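You operate a simulated robot arm through the tools that you are given. There is no shell and no other tool.

You are at the controls of a simulated robot arm. One attempt, no reset.

Task
Close up the damp cabinet, fill its water tray to MAX and wait till its dial shows green.
Fine: door latched, vent closed, feed knob closed again, nothing spilt. Where these are worked on the way, their far stop is far enough and under half their travel is too little: feed knob.

Only the result counts: the job must be done as asked and must still hold three seconds after the hand-in. Knocking over, shifting, dropping, spilling or breaking anything else fails it.

Robot
A 6-joint arm with a two-finger parallel gripper, fixed in place. Base frame: the origin is at the foot of the arm, x ahead of it, y to its left, z up. Readings come in mm, rad, newtons and seconds.
With the tool pointing down near the work surface it reaches from about 360 to 760 mm from the base axis. Its first joint turns from -1.152 to 1.152 rad. Payload 2.45 kg.
The tool frame sits at the grasp point between the pads (the TCP): z along the fingers, y along the line on which they close. The tips reach 24 mm beyond it. Largest opening 68 mm; finger width 17, thickness 10; the body of the gripper, 40 by 70 mm, starts 41 mm behind the TCP.
Orientation is that of the tool frame in the base frame, as [roll, pitch, yaw] about the fixed x, y, z axes, in that order (R = Rz(yaw) Ry(pitch) Rx(roll)). With the fingers straight down and closing along the base's y, the tool's x points along the base's -x, its y along +y and its z along -z.

Tools
- The arm moves only by the tool step_arm. Its argument "targets" is a list of rows, each an object (a shift or turn left out is 0, a gripper value left out holds the last) with "fingers": the opening, from 0 (shut) to 1 (fully open); "xyz": the shift along the tool's x, y, z in cm, a list of three; "rotation": the turn, a rotation vector about the tool's x, y, z in rad, a list of three. In form: [{"fingers": fingers, "xyz": [tx, ty, tz], "rotation": [ax, ay, az]}, ...]. A call has 1 to 20 rows; each row shifts and turns the commanded pose from where the row before left it, along the tool's axes as they then stand. Rows are played at 5 a second. More than 50 mm and 0.15 rad between two rows, or a gripper value outside its range, and nothing of the call is played. Where a pose cannot be reached the arm comes as near as it can. A force on the tool above 40 N (or 10 N above the force at the start of the call, whichever is more), or a blocked arm, ends the call early, and 0.2 s more pass. Each finger travels about 108 mm/s and halts on what it meets, pressing with about 40 N; the grip force reading is that of the motor and also rises with nothing between the fingers. The clock runs only during rows and for 0.2 s after the last one: add rows that do not move to give the fingers time. It gives the time, the measured TCP pose, the force on the tool (base axes), the opening and the grip force at its end, in the units of the frame above (readings bear some noise), with the torque about the TCP (base axes, N m) and any sound that the robot's microphone picked up, and new pictures: "pictures" is both (left out), scene, wrist or none.
- Cameras (640 x 400 px; columns grow to the right, rows downward): "scene" is fixed at [196.8, 408, 1489.4]; the picture's right is [-0.64, -0.77, 0.00], its down [-0.30, 0.25, -0.92] and it looks along [0.71, -0.59, -0.39] (base axes); focal length 214 px, centre (320, 200). "wrist" rides on the gripper at [84, 11, -75] in the tool frame; the picture's right is [-0.13, 0.99, 0.00], its down [-0.60, -0.08, -0.79] and it looks along [-0.79, -0.10, 0.61] (tool axes); focal length 251 px, centre (320, 200). There is no depth. A picture from a camera that has moved, and an enlarged one, comes with that camera's place and axes in the base frame and with its lens. The place of the scene camera against the robot may be out by one fixed shift of up to 25 mm in any direction.
- close_up(camera, box): a new picture of the part [left, top, right, bottom] of that camera's present view, enlarged. It takes no simulated time.
- hand_in(): hands the job in; it is judged then, once.

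Places have to be worked out from the pictures, the camera data and where the tool is seen. Open the gripper and draw the arm clear of the work before you hand the job in, unless the task says otherwise.

The tools are called after "Call:" as a command line: name --argument value ..., lists and objects as JSON in quotes. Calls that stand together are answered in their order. step_arm: Moves the arm, as the interface text tells. Its arguments: {"type":"object","properties":{"targets":{"type":"array"},"pictures":{"type":"string","enum":["both","scene","wrist","none"]}},"required":["targets"]} The other tools are called the same way: close_up (camera, box) takes an enlarged picture of a part of a camera's view; hand_in () hands the job in.

At the start:

```text
clock: 0.0
eef_pos: [426.4, 171.5, 1431.7]
tool_rot: [-3.141, -0.001, 3.14]
force: [-0.1, -1.0, 1.1]
torque: [0.0, 0.03, 0.03]
grip_width: 68.2
grip_force: 0.0
```

scene: 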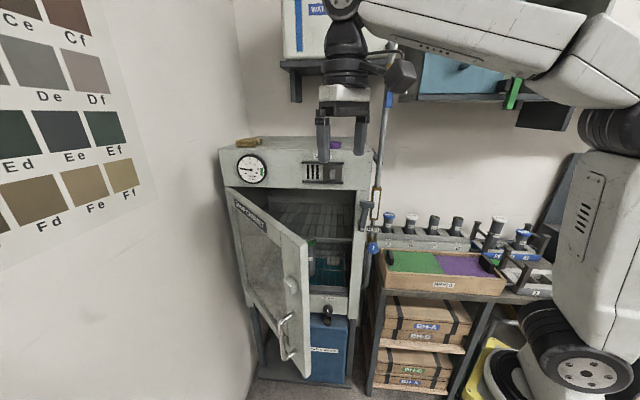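
wrist: 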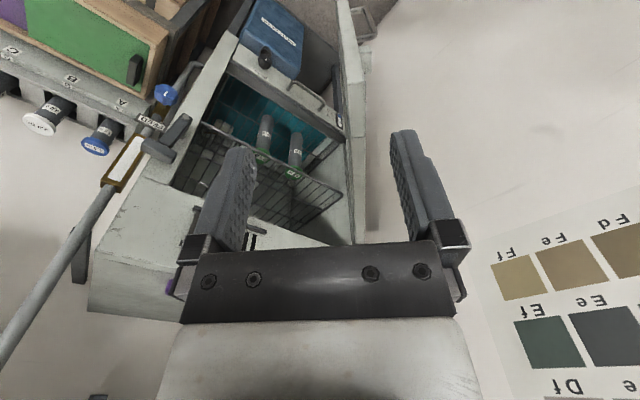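

The pictures show a cabinet with an open door, a dial, a vent slider at the top and a pipe with a feed knob on the right. I'll look closer at these parts before moving.

Call:
close_up --camera "scene" --box '[210, 120, 400, 240]'

Call:
close_up --camera "scene" --box '[220, 240, 400, 390]'

Call:
close_up --camera "scene" --box '[330, 180, 430, 260]'

Call:
close_up --camera "wrist" --box '[60, 0, 380, 200]'

```text
3.33 times, centred on (305, 180) of scene
camera zoom: at [196.8, 408.0, 1489.4], right [-0.64, -0.77, 0.0], down [-0.3, 0.25, -0.92], along [0.71, -0.59, -0.39], focal length 715 px, centre (370, 267)
```

zoom: 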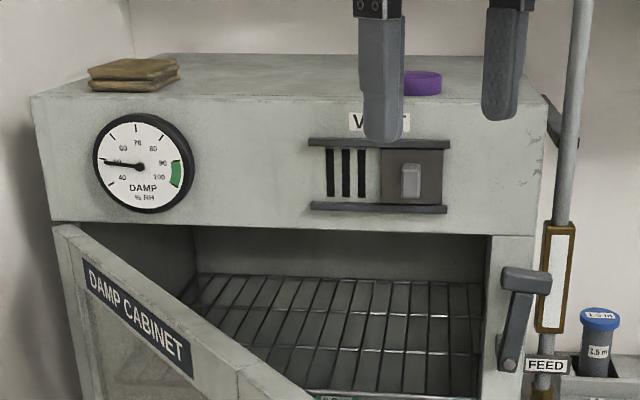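

```text
2.67 times, centred on (310, 315) of scene
camera zoom: at [196.8, 408.0, 1489.4], right [-0.64, -0.77, 0.0], down [-0.3, 0.25, -0.92], along [0.71, -0.59, -0.39], focal length 572 px, centre (347, -107)
```

zoom: 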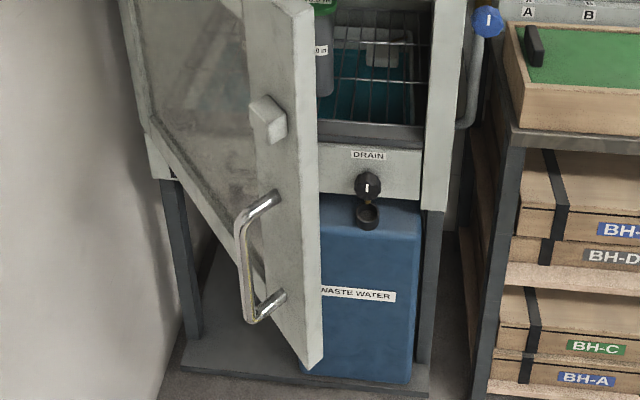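

```text
5.00 times, centred on (380, 220) of scene
camera zoom: at [196.8, 408.0, 1489.4], right [-0.64, -0.77, 0.0], down [-0.3, 0.25, -0.92], along [0.71, -0.59, -0.39], focal length 1072 px, centre (20, 100)
```

zoom: 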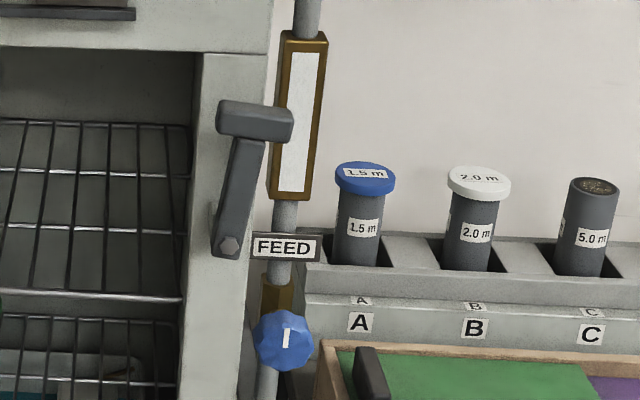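

```text
2.00 times, centred on (220, 100) of wrist
camera zoom: at [342.1, 182.0, 1507.0], right [0.13, 0.99, 0.0], down [0.6, -0.08, 0.79], along [0.79, -0.1, -0.61], focal length 503 px, centre (520, 400)
```

zoom: 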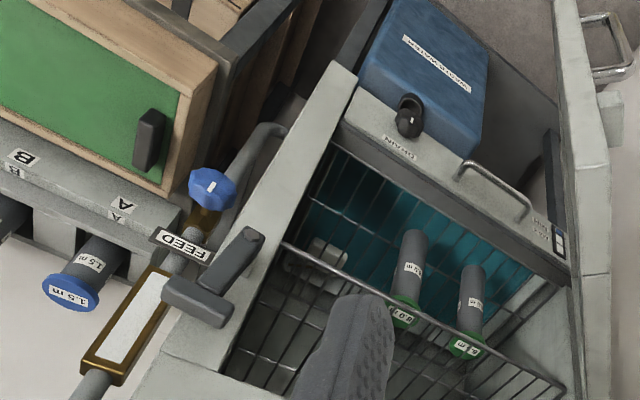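

The blue feed knob seems to be near (579,-163,1019), and the latch lever pivot near (565,-70,1142). The cabinet front appears to face about (-0.7,0.7). I'll zoom in on the tray, gauge, vent, dial and knobs.

Call:
close_up --camera "wrist" --box '[280, 60, 380, 140]'

Call:
close_up --camera "wrist" --box '[120, 70, 220, 190]'

Call:
close_up --camera "scene" --box '[225, 145, 275, 195]'

Call:
close_up --camera "scene" --box '[300, 280, 350, 330]'

Call:
close_up --camera "scene" --box '[270, 190, 370, 300]'

Call:
close_up --camera "wrist" --box '[80, 180, 320, 330]'

```text
5.00 times, centred on (330, 100) of wrist
camera zoom: at [342.1, 182.0, 1507.0], right [0.13, 0.99, 0.0], down [0.6, -0.08, 0.79], along [0.79, -0.1, -0.61], focal length 1257 px, centre (270, 700)
```

zoom: 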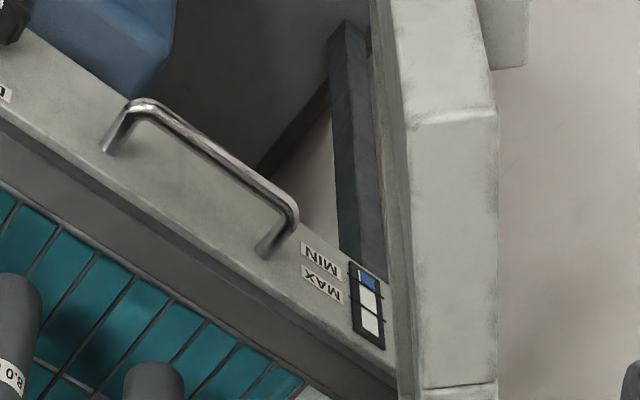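

```text
3.33 times, centred on (170, 130) of wrist
camera zoom: at [342.1, 182.0, 1507.0], right [0.13, 0.99, 0.0], down [0.6, -0.08, 0.79], along [0.79, -0.1, -0.61], focal length 838 px, centre (820, 433)
```

zoom: 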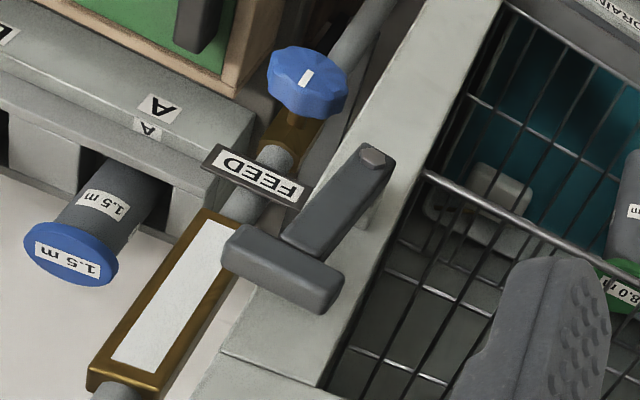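

```text
8.00 times, centred on (250, 170) of scene
camera zoom: at [196.8, 408.0, 1489.4], right [-0.64, -0.77, 0.0], down [-0.3, 0.25, -0.92], along [0.71, -0.59, -0.39], focal length 1716 px, centre (880, 440)
```

zoom: 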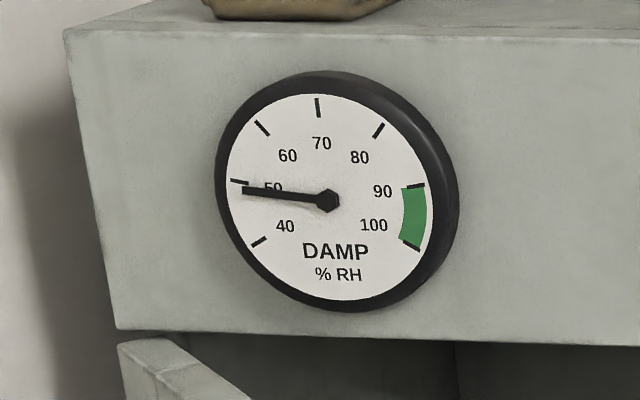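

```text
8.00 times, centred on (325, 305) of scene
camera zoom: at [196.8, 408.0, 1489.4], right [-0.64, -0.77, 0.0], down [-0.3, 0.25, -0.92], along [0.71, -0.59, -0.39], focal length 1716 px, centre (280, -640)
```

zoom: 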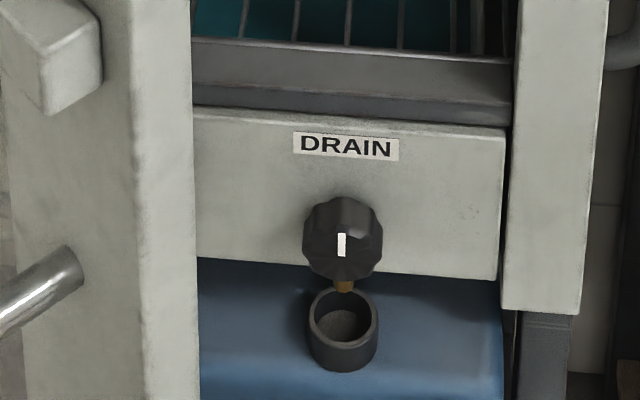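

```text
3.64 times, centred on (320, 245) of scene
camera zoom: at [196.8, 408.0, 1489.4], right [-0.64, -0.77, 0.0], down [-0.3, 0.25, -0.92], along [0.71, -0.59, -0.39], focal length 780 px, centre (320, 36)
```

zoom: 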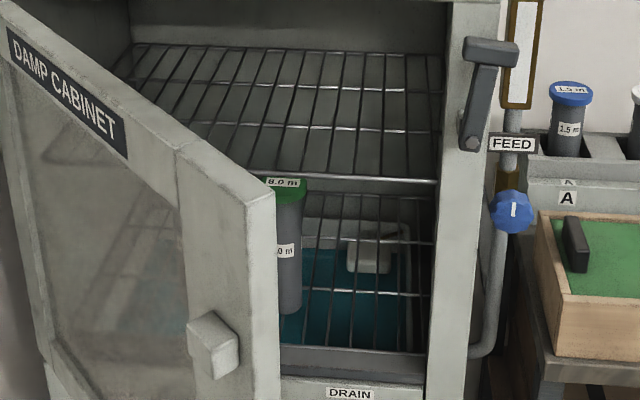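

```text
2.67 times, centred on (200, 255) of wrist
camera zoom: at [342.1, 182.0, 1507.0], right [0.13, 0.99, 0.0], down [0.6, -0.08, 0.79], along [0.79, -0.1, -0.61], focal length 670 px, centre (640, 53)
```

zoom: 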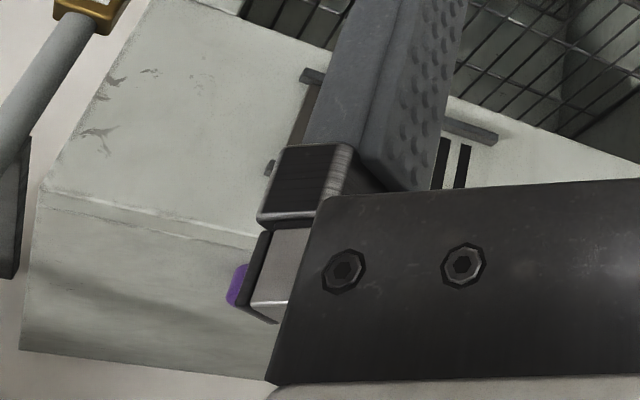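

The door looks open by about 45°, with its free edge near (471,230) and its outer face toward +y. I'll move the hand to the outer side of the door (+y) and start yawing the tool toward the cabinet's facing direction.

Call:
step_arm --targets '[{"fingers": 0, "xyz": [-1, 3.25, 0]}, {"fingers": 0, "xyz": [-1, 3.25, 0]}, {"xyz": [-1, 3.25, 0]}, {"xyz": [-1, 3.25, 0]}, {"rotation": [0, 0, 0.131]}, {"rotation": [0, 0, 0.131]}, {"rotation": [0, 0, 0.131]}, {"rotation": [0, 0, 0.131]}, {"rotation": [0, 0, 0.131]}, {"rotation": [0, 0, 0.131]}, {}]'

```text
clock: 2.4
eef_pos: [463.8, 298.7, 1426.9]
tool_rot: [3.141, 0.0, 2.353]
force: [0.3, 0.3, 0.1]
torque: [-0.03, 0.01, -0.06]
grip_width: 0.1
grip_force: 23.4
out of reach, approached as far as the arm can: row 4
camera wrist: at [412.4, 366.7, 1502.3], right [0.79, 0.61, 0.0], down [0.37, -0.48, 0.79], along [0.48, -0.63, -0.61], focal length 251 px, centre (320, 200)
```

scene: 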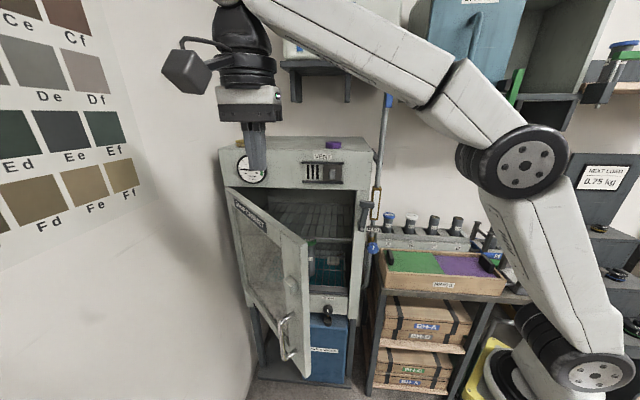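
wrist: 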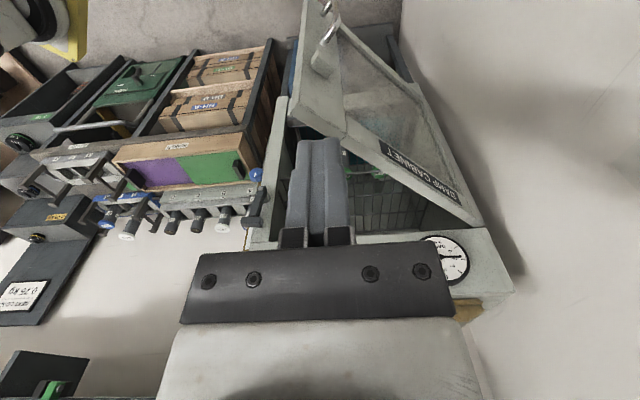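

The tool is yawed to 135° and the arm is near its reach limit at this height. I'll take wrist close-ups from here to refine the geometry of the door and cabinet.

Call:
close_up --camera "wrist" --box '[230, 120, 390, 260]'

Call:
close_up --camera "wrist" --box '[280, 0, 440, 120]'

Call:
close_up --camera "wrist" --box '[370, 130, 530, 330]'

```text
2.86 times, centred on (310, 190) of wrist
camera zoom: at [412.4, 366.7, 1502.3], right [0.79, 0.61, 0.0], down [0.37, -0.48, 0.79], along [0.48, -0.63, -0.61], focal length 718 px, centre (349, 229)
```

zoom: 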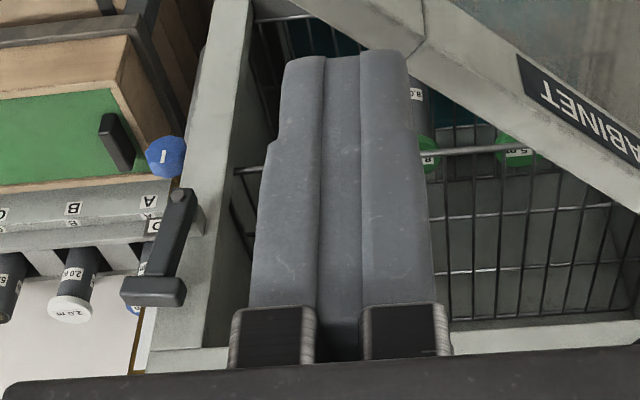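

```text
3.33 times, centred on (360, 60) of wrist
camera zoom: at [412.4, 366.7, 1502.3], right [0.79, 0.61, 0.0], down [0.37, -0.48, 0.79], along [0.48, -0.63, -0.61], focal length 838 px, centre (187, 667)
```

zoom: 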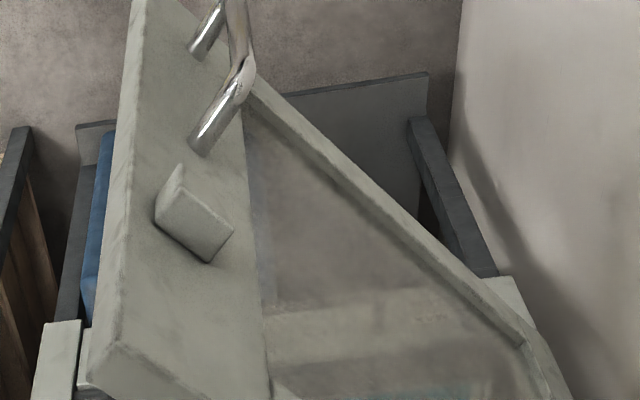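

```text
2.00 times, centred on (450, 230) of wrist
camera zoom: at [412.4, 366.7, 1502.3], right [0.79, 0.61, 0.0], down [0.37, -0.48, 0.79], along [0.48, -0.63, -0.61], focal length 503 px, centre (60, 140)
```

zoom: 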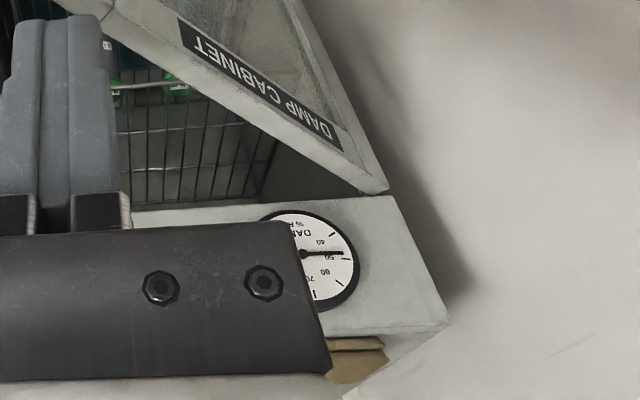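

I'll calibrate the scene camera against the known fingertip position by zooming in on the gripper in the scene view.

Call:
close_up --camera "scene" --box '[200, 90, 320, 190]'

Call:
close_up --camera "scene" --box '[220, 130, 390, 240]'

```text
4.00 times, centred on (260, 140) of scene
camera zoom: at [196.8, 408.0, 1489.4], right [-0.64, -0.77, 0.0], down [-0.3, 0.25, -0.92], along [0.71, -0.59, -0.39], focal length 858 px, centre (560, 440)
```

zoom: 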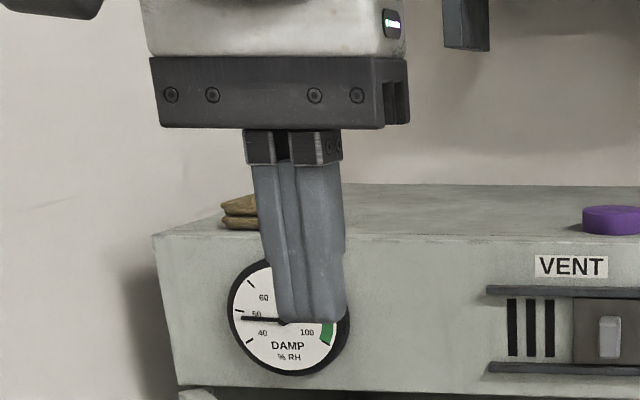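

```text
3.64 times, centred on (305, 185) of scene
camera zoom: at [196.8, 408.0, 1489.4], right [-0.64, -0.77, 0.0], down [-0.3, 0.25, -0.92], along [0.71, -0.59, -0.39], focal length 780 px, centre (374, 254)
```

zoom: 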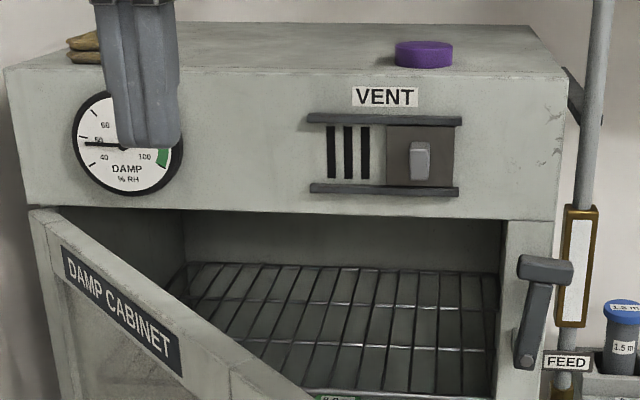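

With the camera offset corrected (about 13 mm along its downward axis), the door's free top corner comes out at (494,218,1229). The hinge is near (924,220), the keeper block at (523,227,1110) and the lever pivot at (577,-85,1113). Next I'll pitch the tool toward horizontal while going down on the outer side of the door.

Call:
step_arm --targets '[{"xyz": [0, 0, 2.05], "rotation": [0, -0.1309, 0]}, {"xyz": [0.27, 0, 2.03], "rotation": [0, -0.1309, 0]}, {"xyz": [0.53, 0, 1.98], "rotation": [0, -0.1309, 0]}, {"xyz": [0.78, 0, 1.89], "rotation": [0, -0.1309, 0]}, {"xyz": [1.03, 0, 1.78], "rotation": [0, -0.1309, 0]}, {"xyz": [1.25, 0, 1.63], "rotation": [0, -0.1309, 0]}, {}]'

```text
clock: 4.0
eef_pos: [464.0, 300.9, 1304.7]
tool_rot: [-3.141, 0.788, 2.357]
force: [-0.4, 0.8, 0.0]
torque: [-0.02, -0.01, 0.0]
grip_width: 0.0
grip_force: 23.6
camera wrist: at [392.6, 387.4, 1298.5], right [0.77, 0.64, 0.09], down [-0.15, 0.04, 0.99], along [0.62, -0.77, 0.13], focal length 251 px, centre (320, 200)
```

scene: 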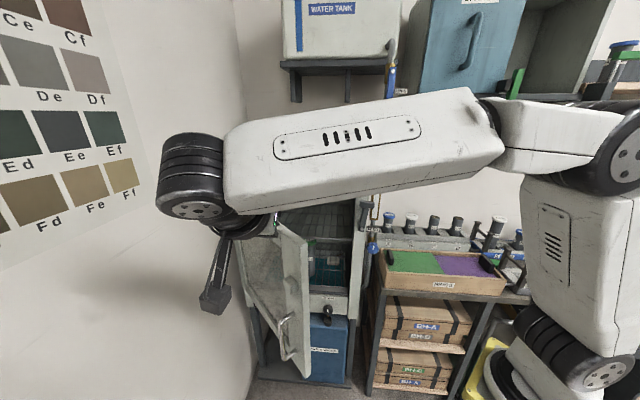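
wrist: 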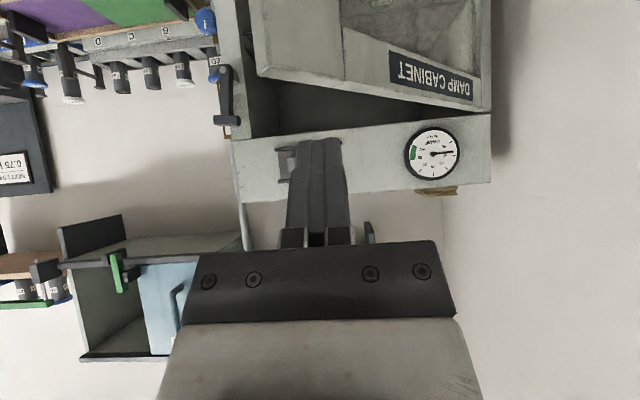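

The tilt is working and this wrist view is almost level with the cabinet, which helps measuring. I'll zoom in to triangulate the dial, lever and knob better.

Call:
close_up --camera "wrist" --box '[190, 0, 350, 140]'

Call:
close_up --camera "wrist" --box '[360, 0, 520, 210]'

Call:
close_up --camera "wrist" --box '[220, 110, 340, 260]'

```text
2.86 times, centred on (270, 70) of wrist
camera zoom: at [392.6, 387.4, 1298.5], right [0.77, 0.64, 0.09], down [-0.15, 0.04, 0.99], along [0.62, -0.77, 0.13], focal length 718 px, centre (463, 571)
```

zoom: 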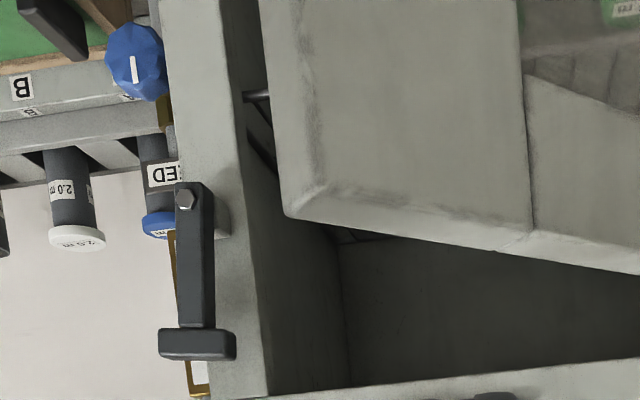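

```text
1.90 times, centred on (440, 105) of wrist
camera zoom: at [392.6, 387.4, 1298.5], right [0.77, 0.64, 0.09], down [-0.15, 0.04, 0.99], along [0.62, -0.77, 0.13], focal length 479 px, centre (91, 381)
```

zoom: 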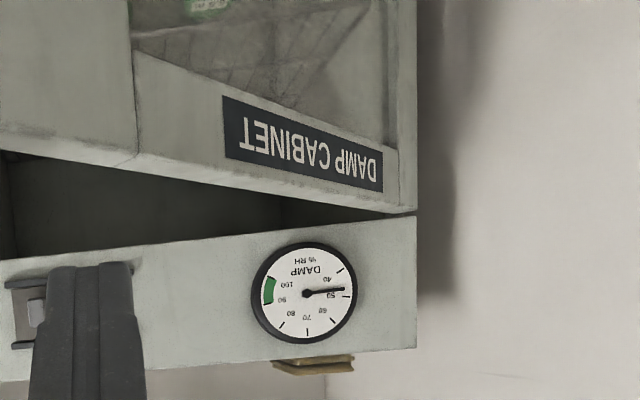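

```text
2.67 times, centred on (280, 185) of wrist
camera zoom: at [392.6, 387.4, 1298.5], right [0.77, 0.64, 0.09], down [-0.15, 0.04, 0.99], along [0.62, -0.77, 0.13], focal length 670 px, centre (427, 240)
```

zoom: 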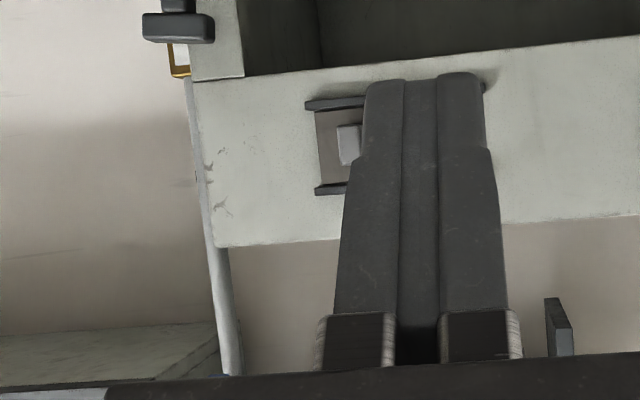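

Triangulation has improved. The cabinet's yaw is about 46°, the hinge is at (934,222), the door's free outer top corner at (496,212,1221), and the lever pivot at (586,-104,1099). I'll finish pitching to horizontal and go down to z≈1175, level with the door stile above the keeper block.

Call:
step_arm --targets '[{"xyz": [1.53, 0, 1.53], "rotation": [0, -0.1305, 0]}, {"xyz": [1.72, 0, 1.32], "rotation": [0, -0.1305, 0]}, {"xyz": [1.88, 0, 1.09], "rotation": [0, -0.1305, 0]}, {"xyz": [2.0, 0, 0.83], "rotation": [0, -0.1305, 0]}, {"xyz": [2.1, 0, 0.56], "rotation": [0, -0.1305, 0]}, {"xyz": [2.15, 0, 0.28], "rotation": [0, -0.1305, 0]}, {}]'

```text
clock: 5.6
eef_pos: [463.6, 300.4, 1174.6]
tool_rot: [1.168, 1.57, 0.383]
force: [-0.2, 0.6, 0.4]
torque: [0.05, 0.02, -0.04]
grip_width: 0.0
grip_force: 24.0
camera wrist: at [419.0, 360.7, 1090.4], right [0.7, 0.7, 0.13], down [-0.62, 0.51, 0.6], along [0.36, -0.5, 0.79], focal length 251 px, centre (320, 200)
```

scene: 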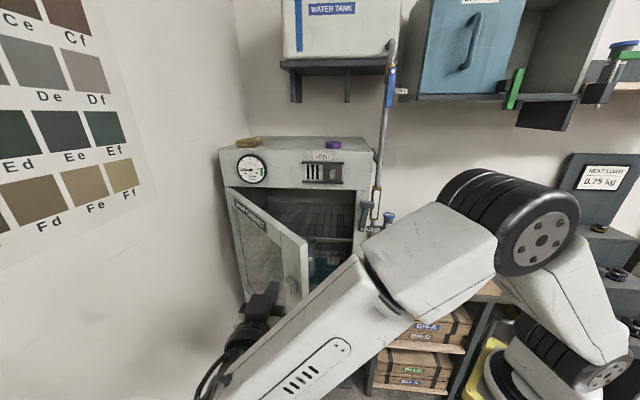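
wrist: 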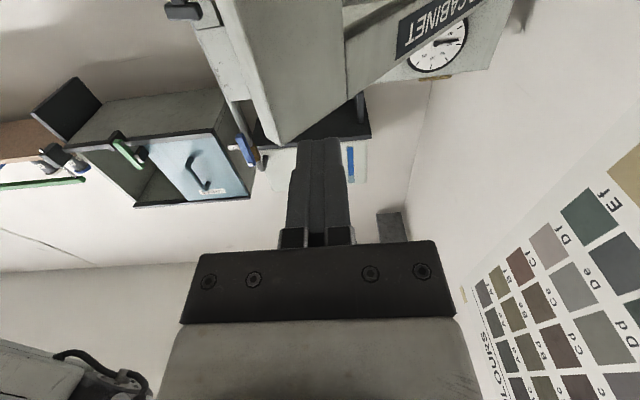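

The tool is now horizontal, and the fingertips point at the door's free stile as planned. I'll advance about 7 cm toward the stile, staying just short of contact.

Call:
step_arm --targets '[{"xyz": [0, 0.28, 2.4]}, {"xyz": [0, 0.28, 2.4]}, {"xyz": [0, 0.28, 2.2]}, {}]'

Call:
close_up --camera "scene" --box '[220, 180, 380, 340]'

```text
clock: 6.6
eef_pos: [520.6, 255.8, 1175.9]
tool_rot: [-3.116, 1.57, 2.382]
force: [0.3, 0.9, -0.1]
torque: [-0.02, 0.01, 0.0]
grip_width: 0.2
grip_force: 23.3
camera wrist: at [474.3, 316.5, 1091.2], right [0.7, 0.7, 0.13], down [-0.62, 0.5, 0.61], along [0.36, -0.5, 0.79], focal length 251 px, centre (320, 200)
```

scene: 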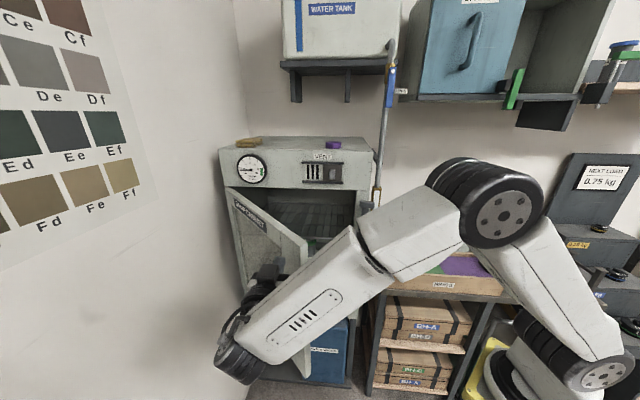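
wrist: 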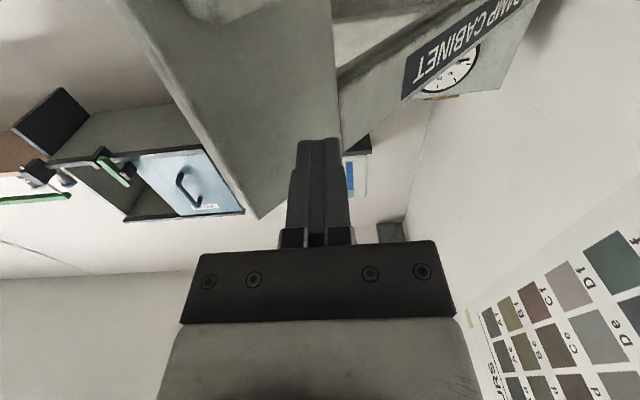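

```text
2.50 times, centred on (300, 260) of scene
camera zoom: at [196.8, 408.0, 1489.4], right [-0.64, -0.77, 0.0], down [-0.3, 0.25, -0.92], along [0.71, -0.59, -0.39], focal length 536 px, centre (370, 50)
```

zoom: 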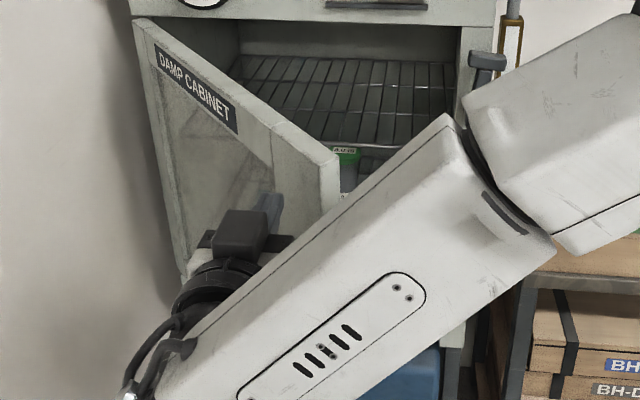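

The tip is about 20 mm off the door face, and the fingers are aligned with the stile between the keeper block and the door top. I'll start pushing the door along its arc about the hinge.

Call:
step_arm --targets '[{"xyz": [0, -0.62, 0.86]}, {"xyz": [0, -0.63, 0.86]}, {"xyz": [0, -1.03, 1.14]}, {"xyz": [0, -1.03, 1.13]}, {"xyz": [0, -0.86, 1.1]}, {"xyz": [0, -0.85, 1.1]}, {"xyz": [0, -0.79, 1.16]}, {"xyz": [0, -0.78, 1.17]}, {}]'

Call:
close_up --camera "scene" --box '[220, 180, 380, 340]'

```text
clock: 8.6
eef_pos: [534.8, 148.2, 1174.4]
tool_rot: [3.065, 1.568, 2.282]
force: [0.2, -0.3, 0.2]
torque: [0.0, 0.0, 0.0]
grip_width: 0.1
grip_force: 23.8
camera wrist: at [488.7, 209.9, 1090.7], right [0.7, 0.7, 0.13], down [-0.62, 0.5, 0.61], along [0.36, -0.5, 0.79], focal length 251 px, centre (320, 200)
```

scene: 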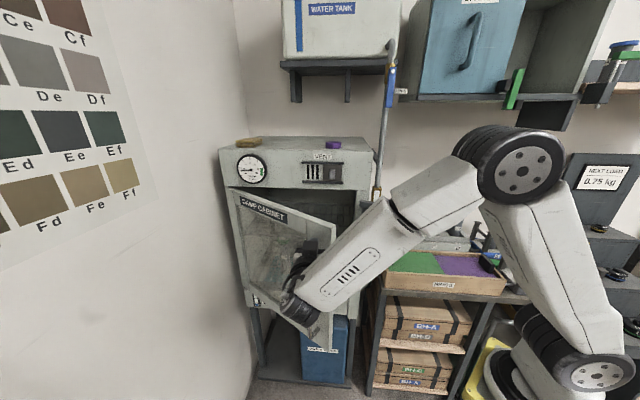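
wrist: 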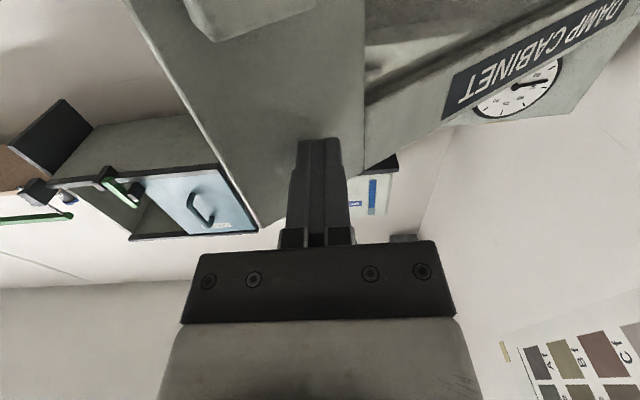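

```text
2.50 times, centred on (300, 260) of scene
camera zoom: at [196.8, 408.0, 1489.4], right [-0.64, -0.77, 0.0], down [-0.3, 0.25, -0.92], along [0.71, -0.59, -0.39], focal length 536 px, centre (370, 50)
```

zoom: 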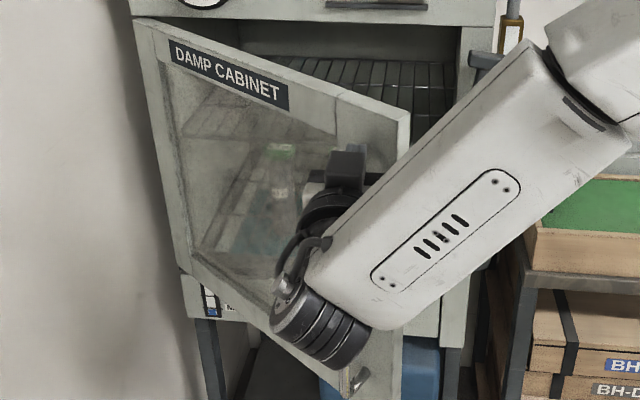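

The door is following and the gauge can now be seen at the lower left. I'll keep pushing along the arc.

Call:
step_arm --targets '[{"xyz": [0, -0.7, 1.21]}, {"xyz": [0, -0.7, 1.21]}, {"xyz": [0, -0.6, 1.27]}, {"xyz": [0, -0.6, 1.27]}, {"xyz": [0, -0.52, 1.3]}, {"xyz": [0, -0.52, 1.3]}, {"xyz": [0, -0.43, 1.34]}, {"xyz": [0, -0.43, 1.34]}, {"xyz": [0, -0.33, 1.37]}, {"xyz": [0, -0.33, 1.37]}, {}]'

Call:
close_up --camera "scene" --box '[220, 180, 400, 340]'

```text
clock: 11.0
eef_pos: [587.6, 21.1, 1174.6]
tool_rot: [2.896, 1.568, 2.111]
force: [0.2, 0.4, -0.2]
torque: [0.0, 0.04, 0.02]
grip_width: 0.2
grip_force: 23.6
camera wrist: at [543.1, 81.5, 1090.7], right [0.7, 0.7, 0.13], down [-0.62, 0.5, 0.61], along [0.36, -0.5, 0.79], focal length 251 px, centre (320, 200)
```

scene: 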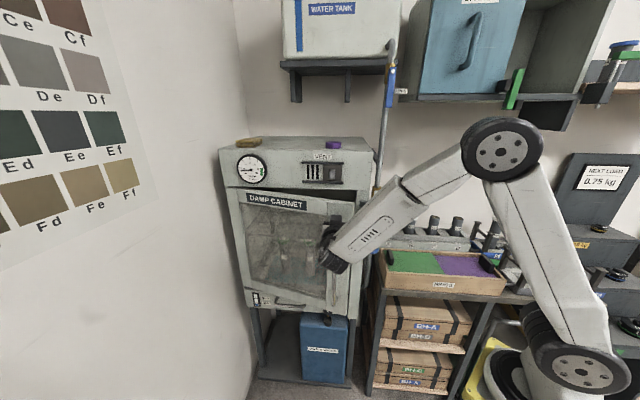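
wrist: 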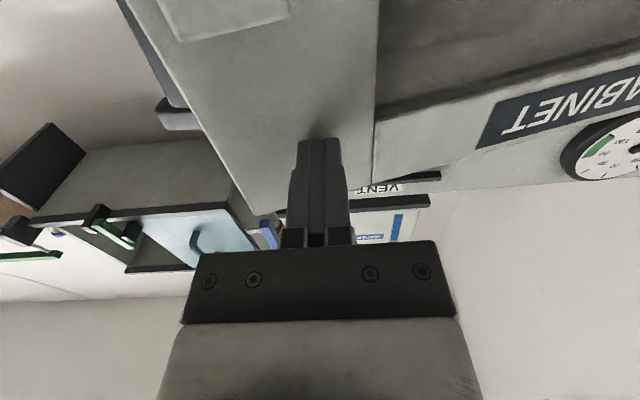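

```text
2.50 times, centred on (310, 260) of scene
camera zoom: at [196.8, 408.0, 1489.4], right [-0.64, -0.77, 0.0], down [-0.3, 0.25, -0.92], along [0.71, -0.59, -0.39], focal length 536 px, centre (345, 50)
```

zoom: 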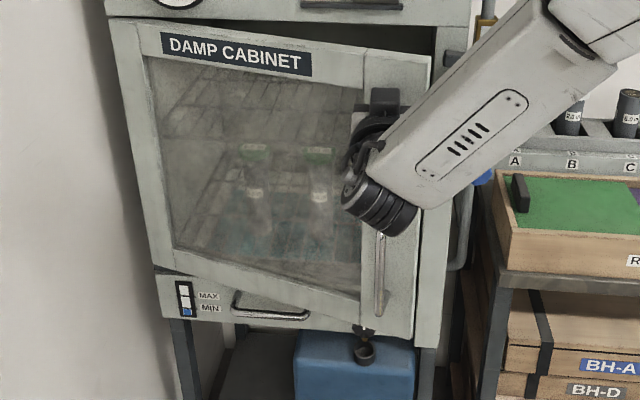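

The door is nearly closed, with roughly 12° left. I'll push on more slowly until the door seats.

Call:
step_arm --targets '[{"xyz": [0, -0.23, 1.38]}, {"xyz": [0, -0.23, 1.38]}, {"xyz": [0, -0.13, 1.0]}, {"xyz": [0, -0.1, 1.0]}, {"xyz": [0, -0.05, 0.8]}, {"xyz": [0, -0.03, 0.6]}, {"xyz": [0, 0, 0.6]}, {"xyz": [0, 0, 0.6]}, {"xyz": [0, 0, 0.6]}, {}]'

Call:
close_up --camera "scene" --box '[220, 180, 400, 340]'

```text
clock: 13.2
eef_pos: [638.6, -40.8, 1174.3]
tool_rot: [-3.063, 1.569, 2.437]
force: [1.0, -0.3, 0.7]
torque: [-0.01, 0.03, 0.01]
grip_width: 0.0
grip_force: 23.5
camera wrist: at [593.9, 19.7, 1090.5], right [0.7, 0.7, 0.13], down [-0.62, 0.5, 0.61], along [0.36, -0.5, 0.79], focal length 251 px, centre (320, 200)
```

scene: 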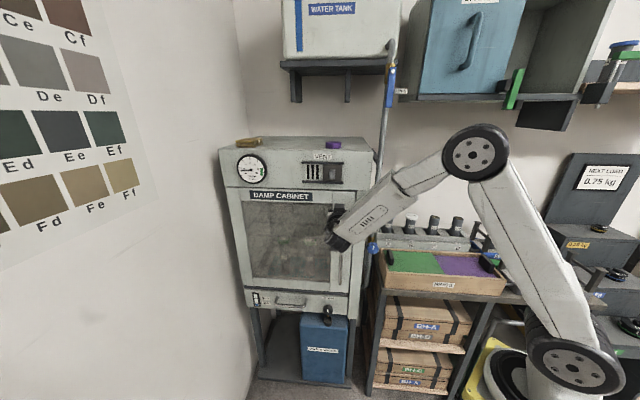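
wrist: 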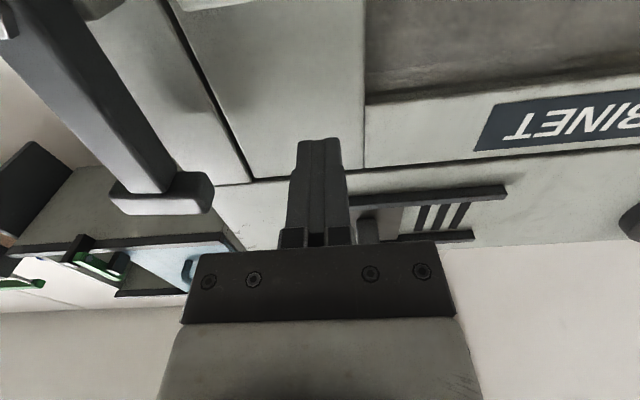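

```text
2.50 times, centred on (310, 260) of scene
camera zoom: at [196.8, 408.0, 1489.4], right [-0.64, -0.77, 0.0], down [-0.3, 0.25, -0.92], along [0.71, -0.59, -0.39], focal length 536 px, centre (345, 50)
```

zoom: 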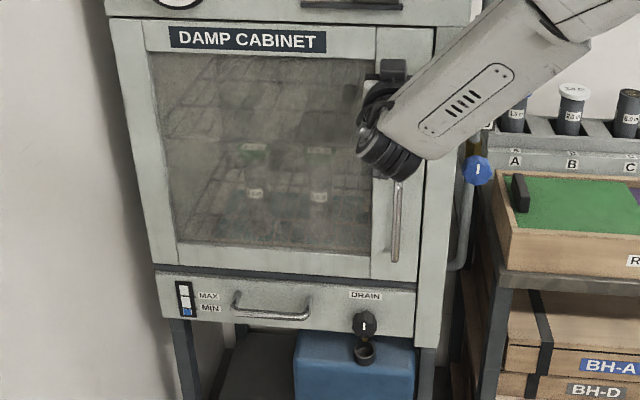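

The door looks almost flush but I feel no resistance yet. I'll press a little further with small steps until contact force shows that it has seated.

Call:
step_arm --targets '[{"xyz": [0, 0, 0.3]}, {"xyz": [0, 0, 0.3]}, {"xyz": [0, 0, 0.3]}, {"xyz": [0, 0, 0.3]}]'

Call:
close_up --camera "wrist" --box '[0, 0, 400, 250]'

```text
clock: 14.2
eef_pos: [648.0, -48.5, 1174.7]
tool_rot: [3.058, 1.569, 2.272]
force: [0.4, 0.2, -0.7]
torque: [0.02, 0.01, -0.02]
grip_width: 0.0
grip_force: 24.0
camera wrist: at [602.5, 11.7, 1090.7], right [0.7, 0.7, 0.13], down [-0.62, 0.51, 0.61], along [0.36, -0.5, 0.79], focal length 251 px, centre (320, 200)
```

scene: 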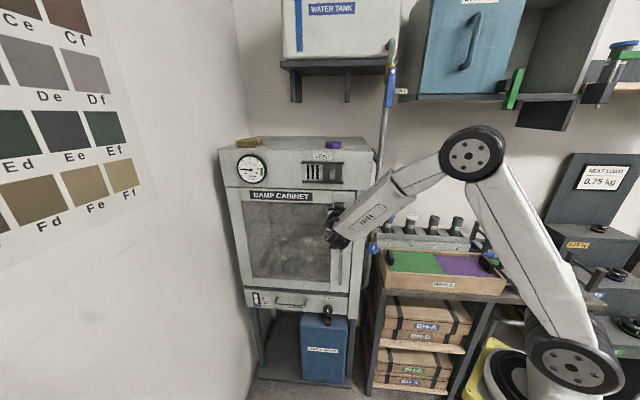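
wrist: 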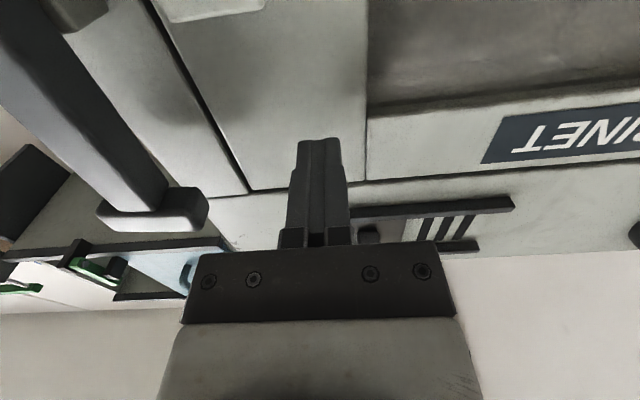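

```text
1.60 times, centred on (200, 125) of wrist
camera zoom: at [602.5, 11.7, 1090.7], right [0.7, 0.7, 0.13], down [-0.62, 0.51, 0.61], along [0.36, -0.5, 0.79], focal length 402 px, centre (512, 320)
```

zoom: 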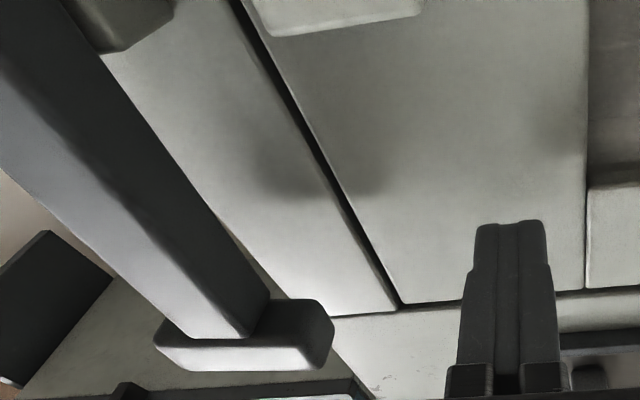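

The door looks almost coplanar with the pillar, yet the force is still about zero. I'll press on with small steps.

Call:
step_arm --targets '[{"xyz": [0, 0, 0.3]}, {"xyz": [0, 0, 0.3]}, {"xyz": [0, 0, 0.3]}, {"xyz": [0, 0, 0.3]}, {"xyz": [0, 0, 0.3]}, {"xyz": [0, 0, 0.3]}]'

Call:
close_up --camera "wrist" --box '[0, 0, 400, 250]'

Call:
close_up --camera "scene" --box '[300, 170, 400, 270]'

```text
clock: 15.7
eef_pos: [657.6, -59.6, 1174.1]
tool_rot: [-1.852, 1.57, -2.637]
force: [-18.4, 7.7, 5.0]
torque: [-0.15, -0.12, -0.15]
grip_width: 0.0
grip_force: 23.7
stopped in row 6: the force on the tool passed its limit at 43 N (the readings are from after the stop); the commanded pose is now the measured one
camera wrist: at [612.7, 1.2, 1090.3], right [0.7, 0.7, 0.13], down [-0.62, 0.51, 0.6], along [0.36, -0.5, 0.79], focal length 251 px, centre (320, 200)
```

scene: 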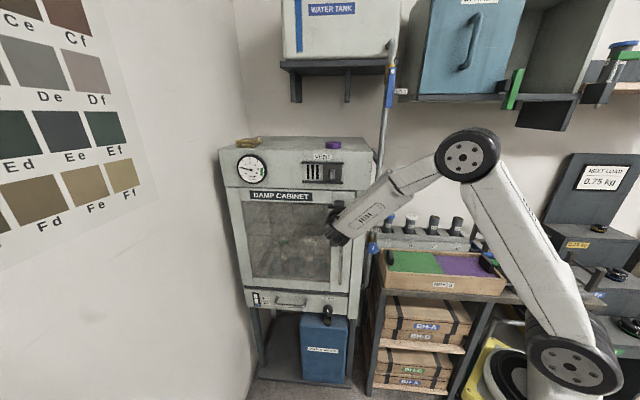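
wrist: 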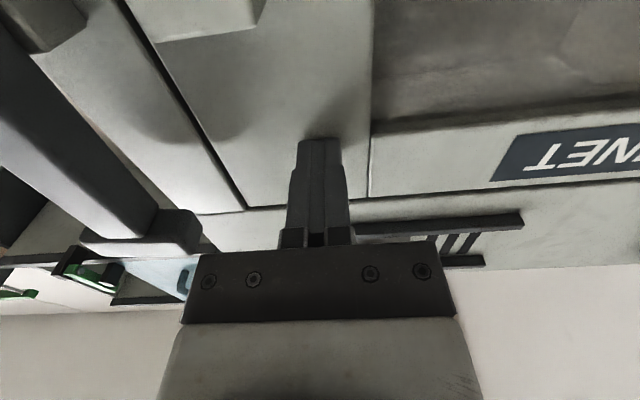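

```text
1.60 times, centred on (200, 125) of wrist
camera zoom: at [612.7, 1.2, 1090.3], right [0.7, 0.7, 0.13], down [-0.62, 0.51, 0.6], along [0.36, -0.5, 0.79], focal length 402 px, centre (512, 320)
```

zoom: 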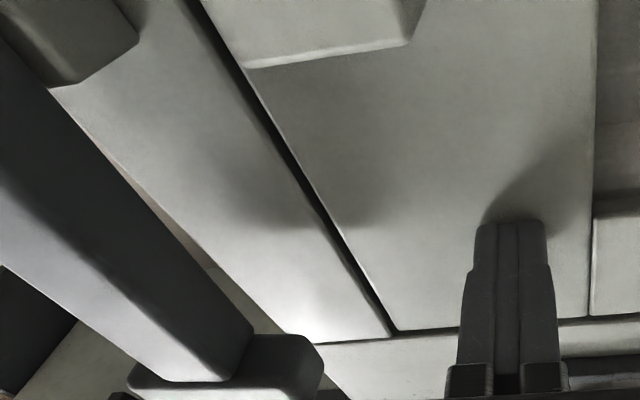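

```text
4.00 times, centred on (350, 220) of scene
camera zoom: at [196.1, 408.3, 1489.4], right [-0.64, -0.77, 0.0], down [-0.3, 0.25, -0.92], along [0.71, -0.59, -0.39], focal length 858 px, centre (200, 120)
```

zoom: 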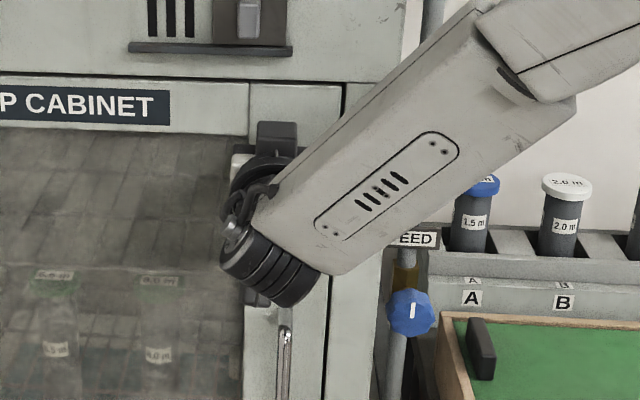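

The door is closed: contact exceeded 40 N with the tip at the front plane. I'll back off 8 cm, move right of the latch lever (pivot (586,-104,1099)) and take another look.

Call:
step_arm --targets '[{"xyz": [0, 0, -2]}, {"xyz": [0, 0, -3]}, {"xyz": [0, 0, -3]}, {"xyz": [0.5, -4, 0]}, {"xyz": [0.5, -4, 0]}, {"xyz": [0.5, -4, 0]}, {}]'

Call:
close_up --camera "scene" --box '[220, 180, 400, 340]'

Call:
close_up --camera "wrist" --box '[200, 0, 500, 200]'

```text
clock: 17.3
eef_pos: [516.7, -88.9, 1159.3]
tool_rot: [-2.828, 1.568, 2.668]
force: [0.2, 0.6, 0.3]
torque: [0.02, -0.02, -0.04]
grip_width: 0.0
grip_force: 24.0
camera wrist: at [471.4, -28.2, 1075.1], right [0.7, 0.7, 0.13], down [-0.62, 0.5, 0.61], along [0.36, -0.5, 0.79], focal length 251 px, centre (320, 200)
```

scene: 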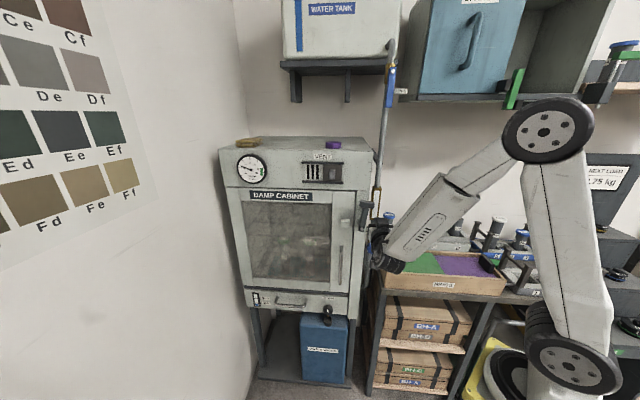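
wrist: 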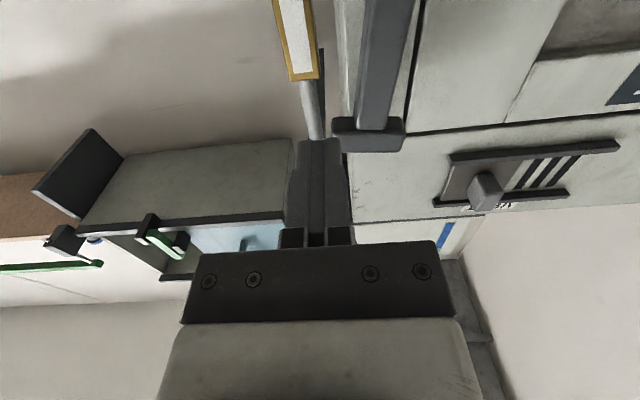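

```text
2.50 times, centred on (310, 260) of scene
camera zoom: at [196.8, 408.0, 1489.4], right [-0.64, -0.77, 0.0], down [-0.3, 0.25, -0.92], along [0.71, -0.59, -0.39], focal length 536 px, centre (345, 50)
```

zoom: 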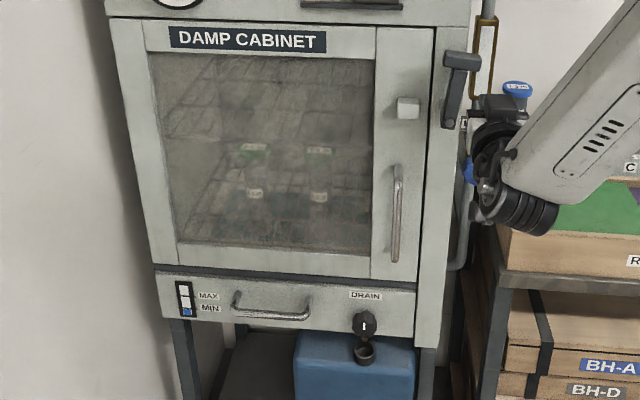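

```text
2.00 times, centred on (350, 100) of wrist
camera zoom: at [471.4, -28.2, 1075.1], right [0.7, 0.7, 0.13], down [-0.62, 0.5, 0.61], along [0.36, -0.5, 0.79], focal length 503 px, centre (260, 400)
```

zoom: 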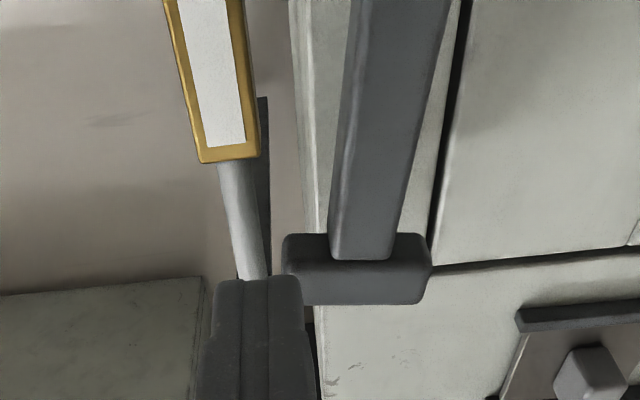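

The door is flush with the frame, and the fingers are right of the lever, below its crossbar. I'll advance about 4.5 cm so the fingertips reach alongside the lever arm, then check.

Call:
step_arm --targets '[{"xyz": [0, 0, 1.5]}, {"xyz": [0, 0, 1.5]}, {"xyz": [0, 0, 1.5]}, {}]'

Call:
close_up --camera "wrist" --box '[240, 20, 440, 170]'

Call:
close_up --camera "scene" --box '[330, 180, 410, 260]'

```text
clock: 18.3
eef_pos: [547.9, -121.3, 1160.1]
tool_rot: [-2.76, 1.568, 2.739]
force: [-0.4, 0.5, -0.3]
torque: [0.0, 0.03, 0.04]
grip_width: 0.0
grip_force: 23.4
camera wrist: at [503.8, -59.7, 1075.7], right [0.7, 0.7, 0.13], down [-0.62, 0.5, 0.61], along [0.36, -0.5, 0.79], focal length 251 px, centre (320, 200)
```

scene: 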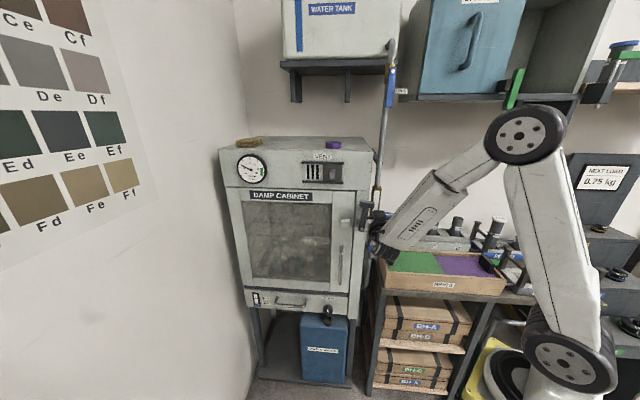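
wrist: 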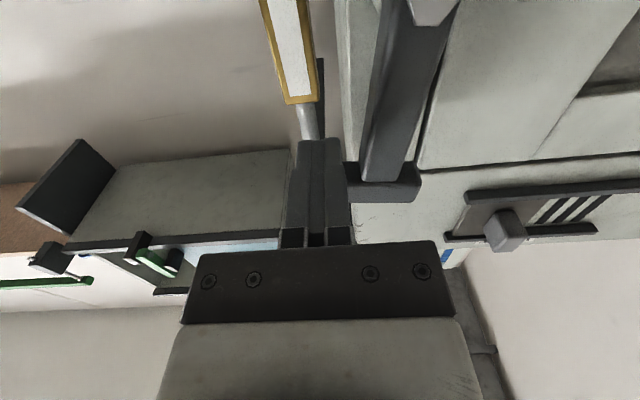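

```text
2.67 times, centred on (340, 95) of wrist
camera zoom: at [503.8, -59.7, 1075.7], right [0.7, 0.7, 0.13], down [-0.62, 0.5, 0.61], along [0.36, -0.5, 0.79], focal length 670 px, centre (267, 480)
```

zoom: 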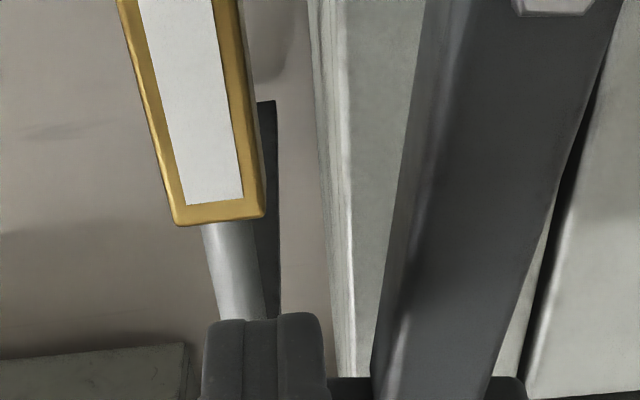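

```text
5.00 times, centred on (370, 220) of scene
camera zoom: at [196.8, 408.0, 1489.4], right [-0.64, -0.77, 0.0], down [-0.3, 0.25, -0.92], along [0.71, -0.59, -0.39], focal length 1072 px, centre (70, 100)
```

zoom: 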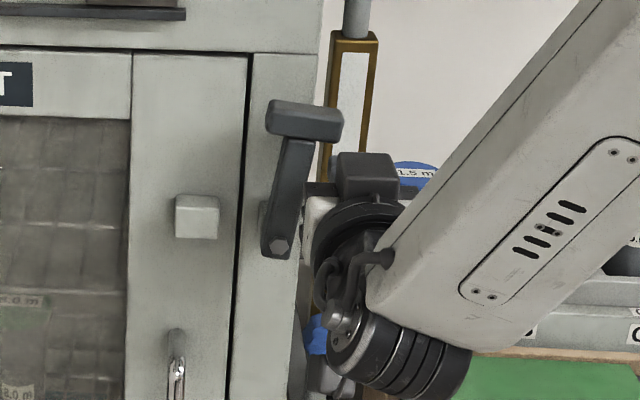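

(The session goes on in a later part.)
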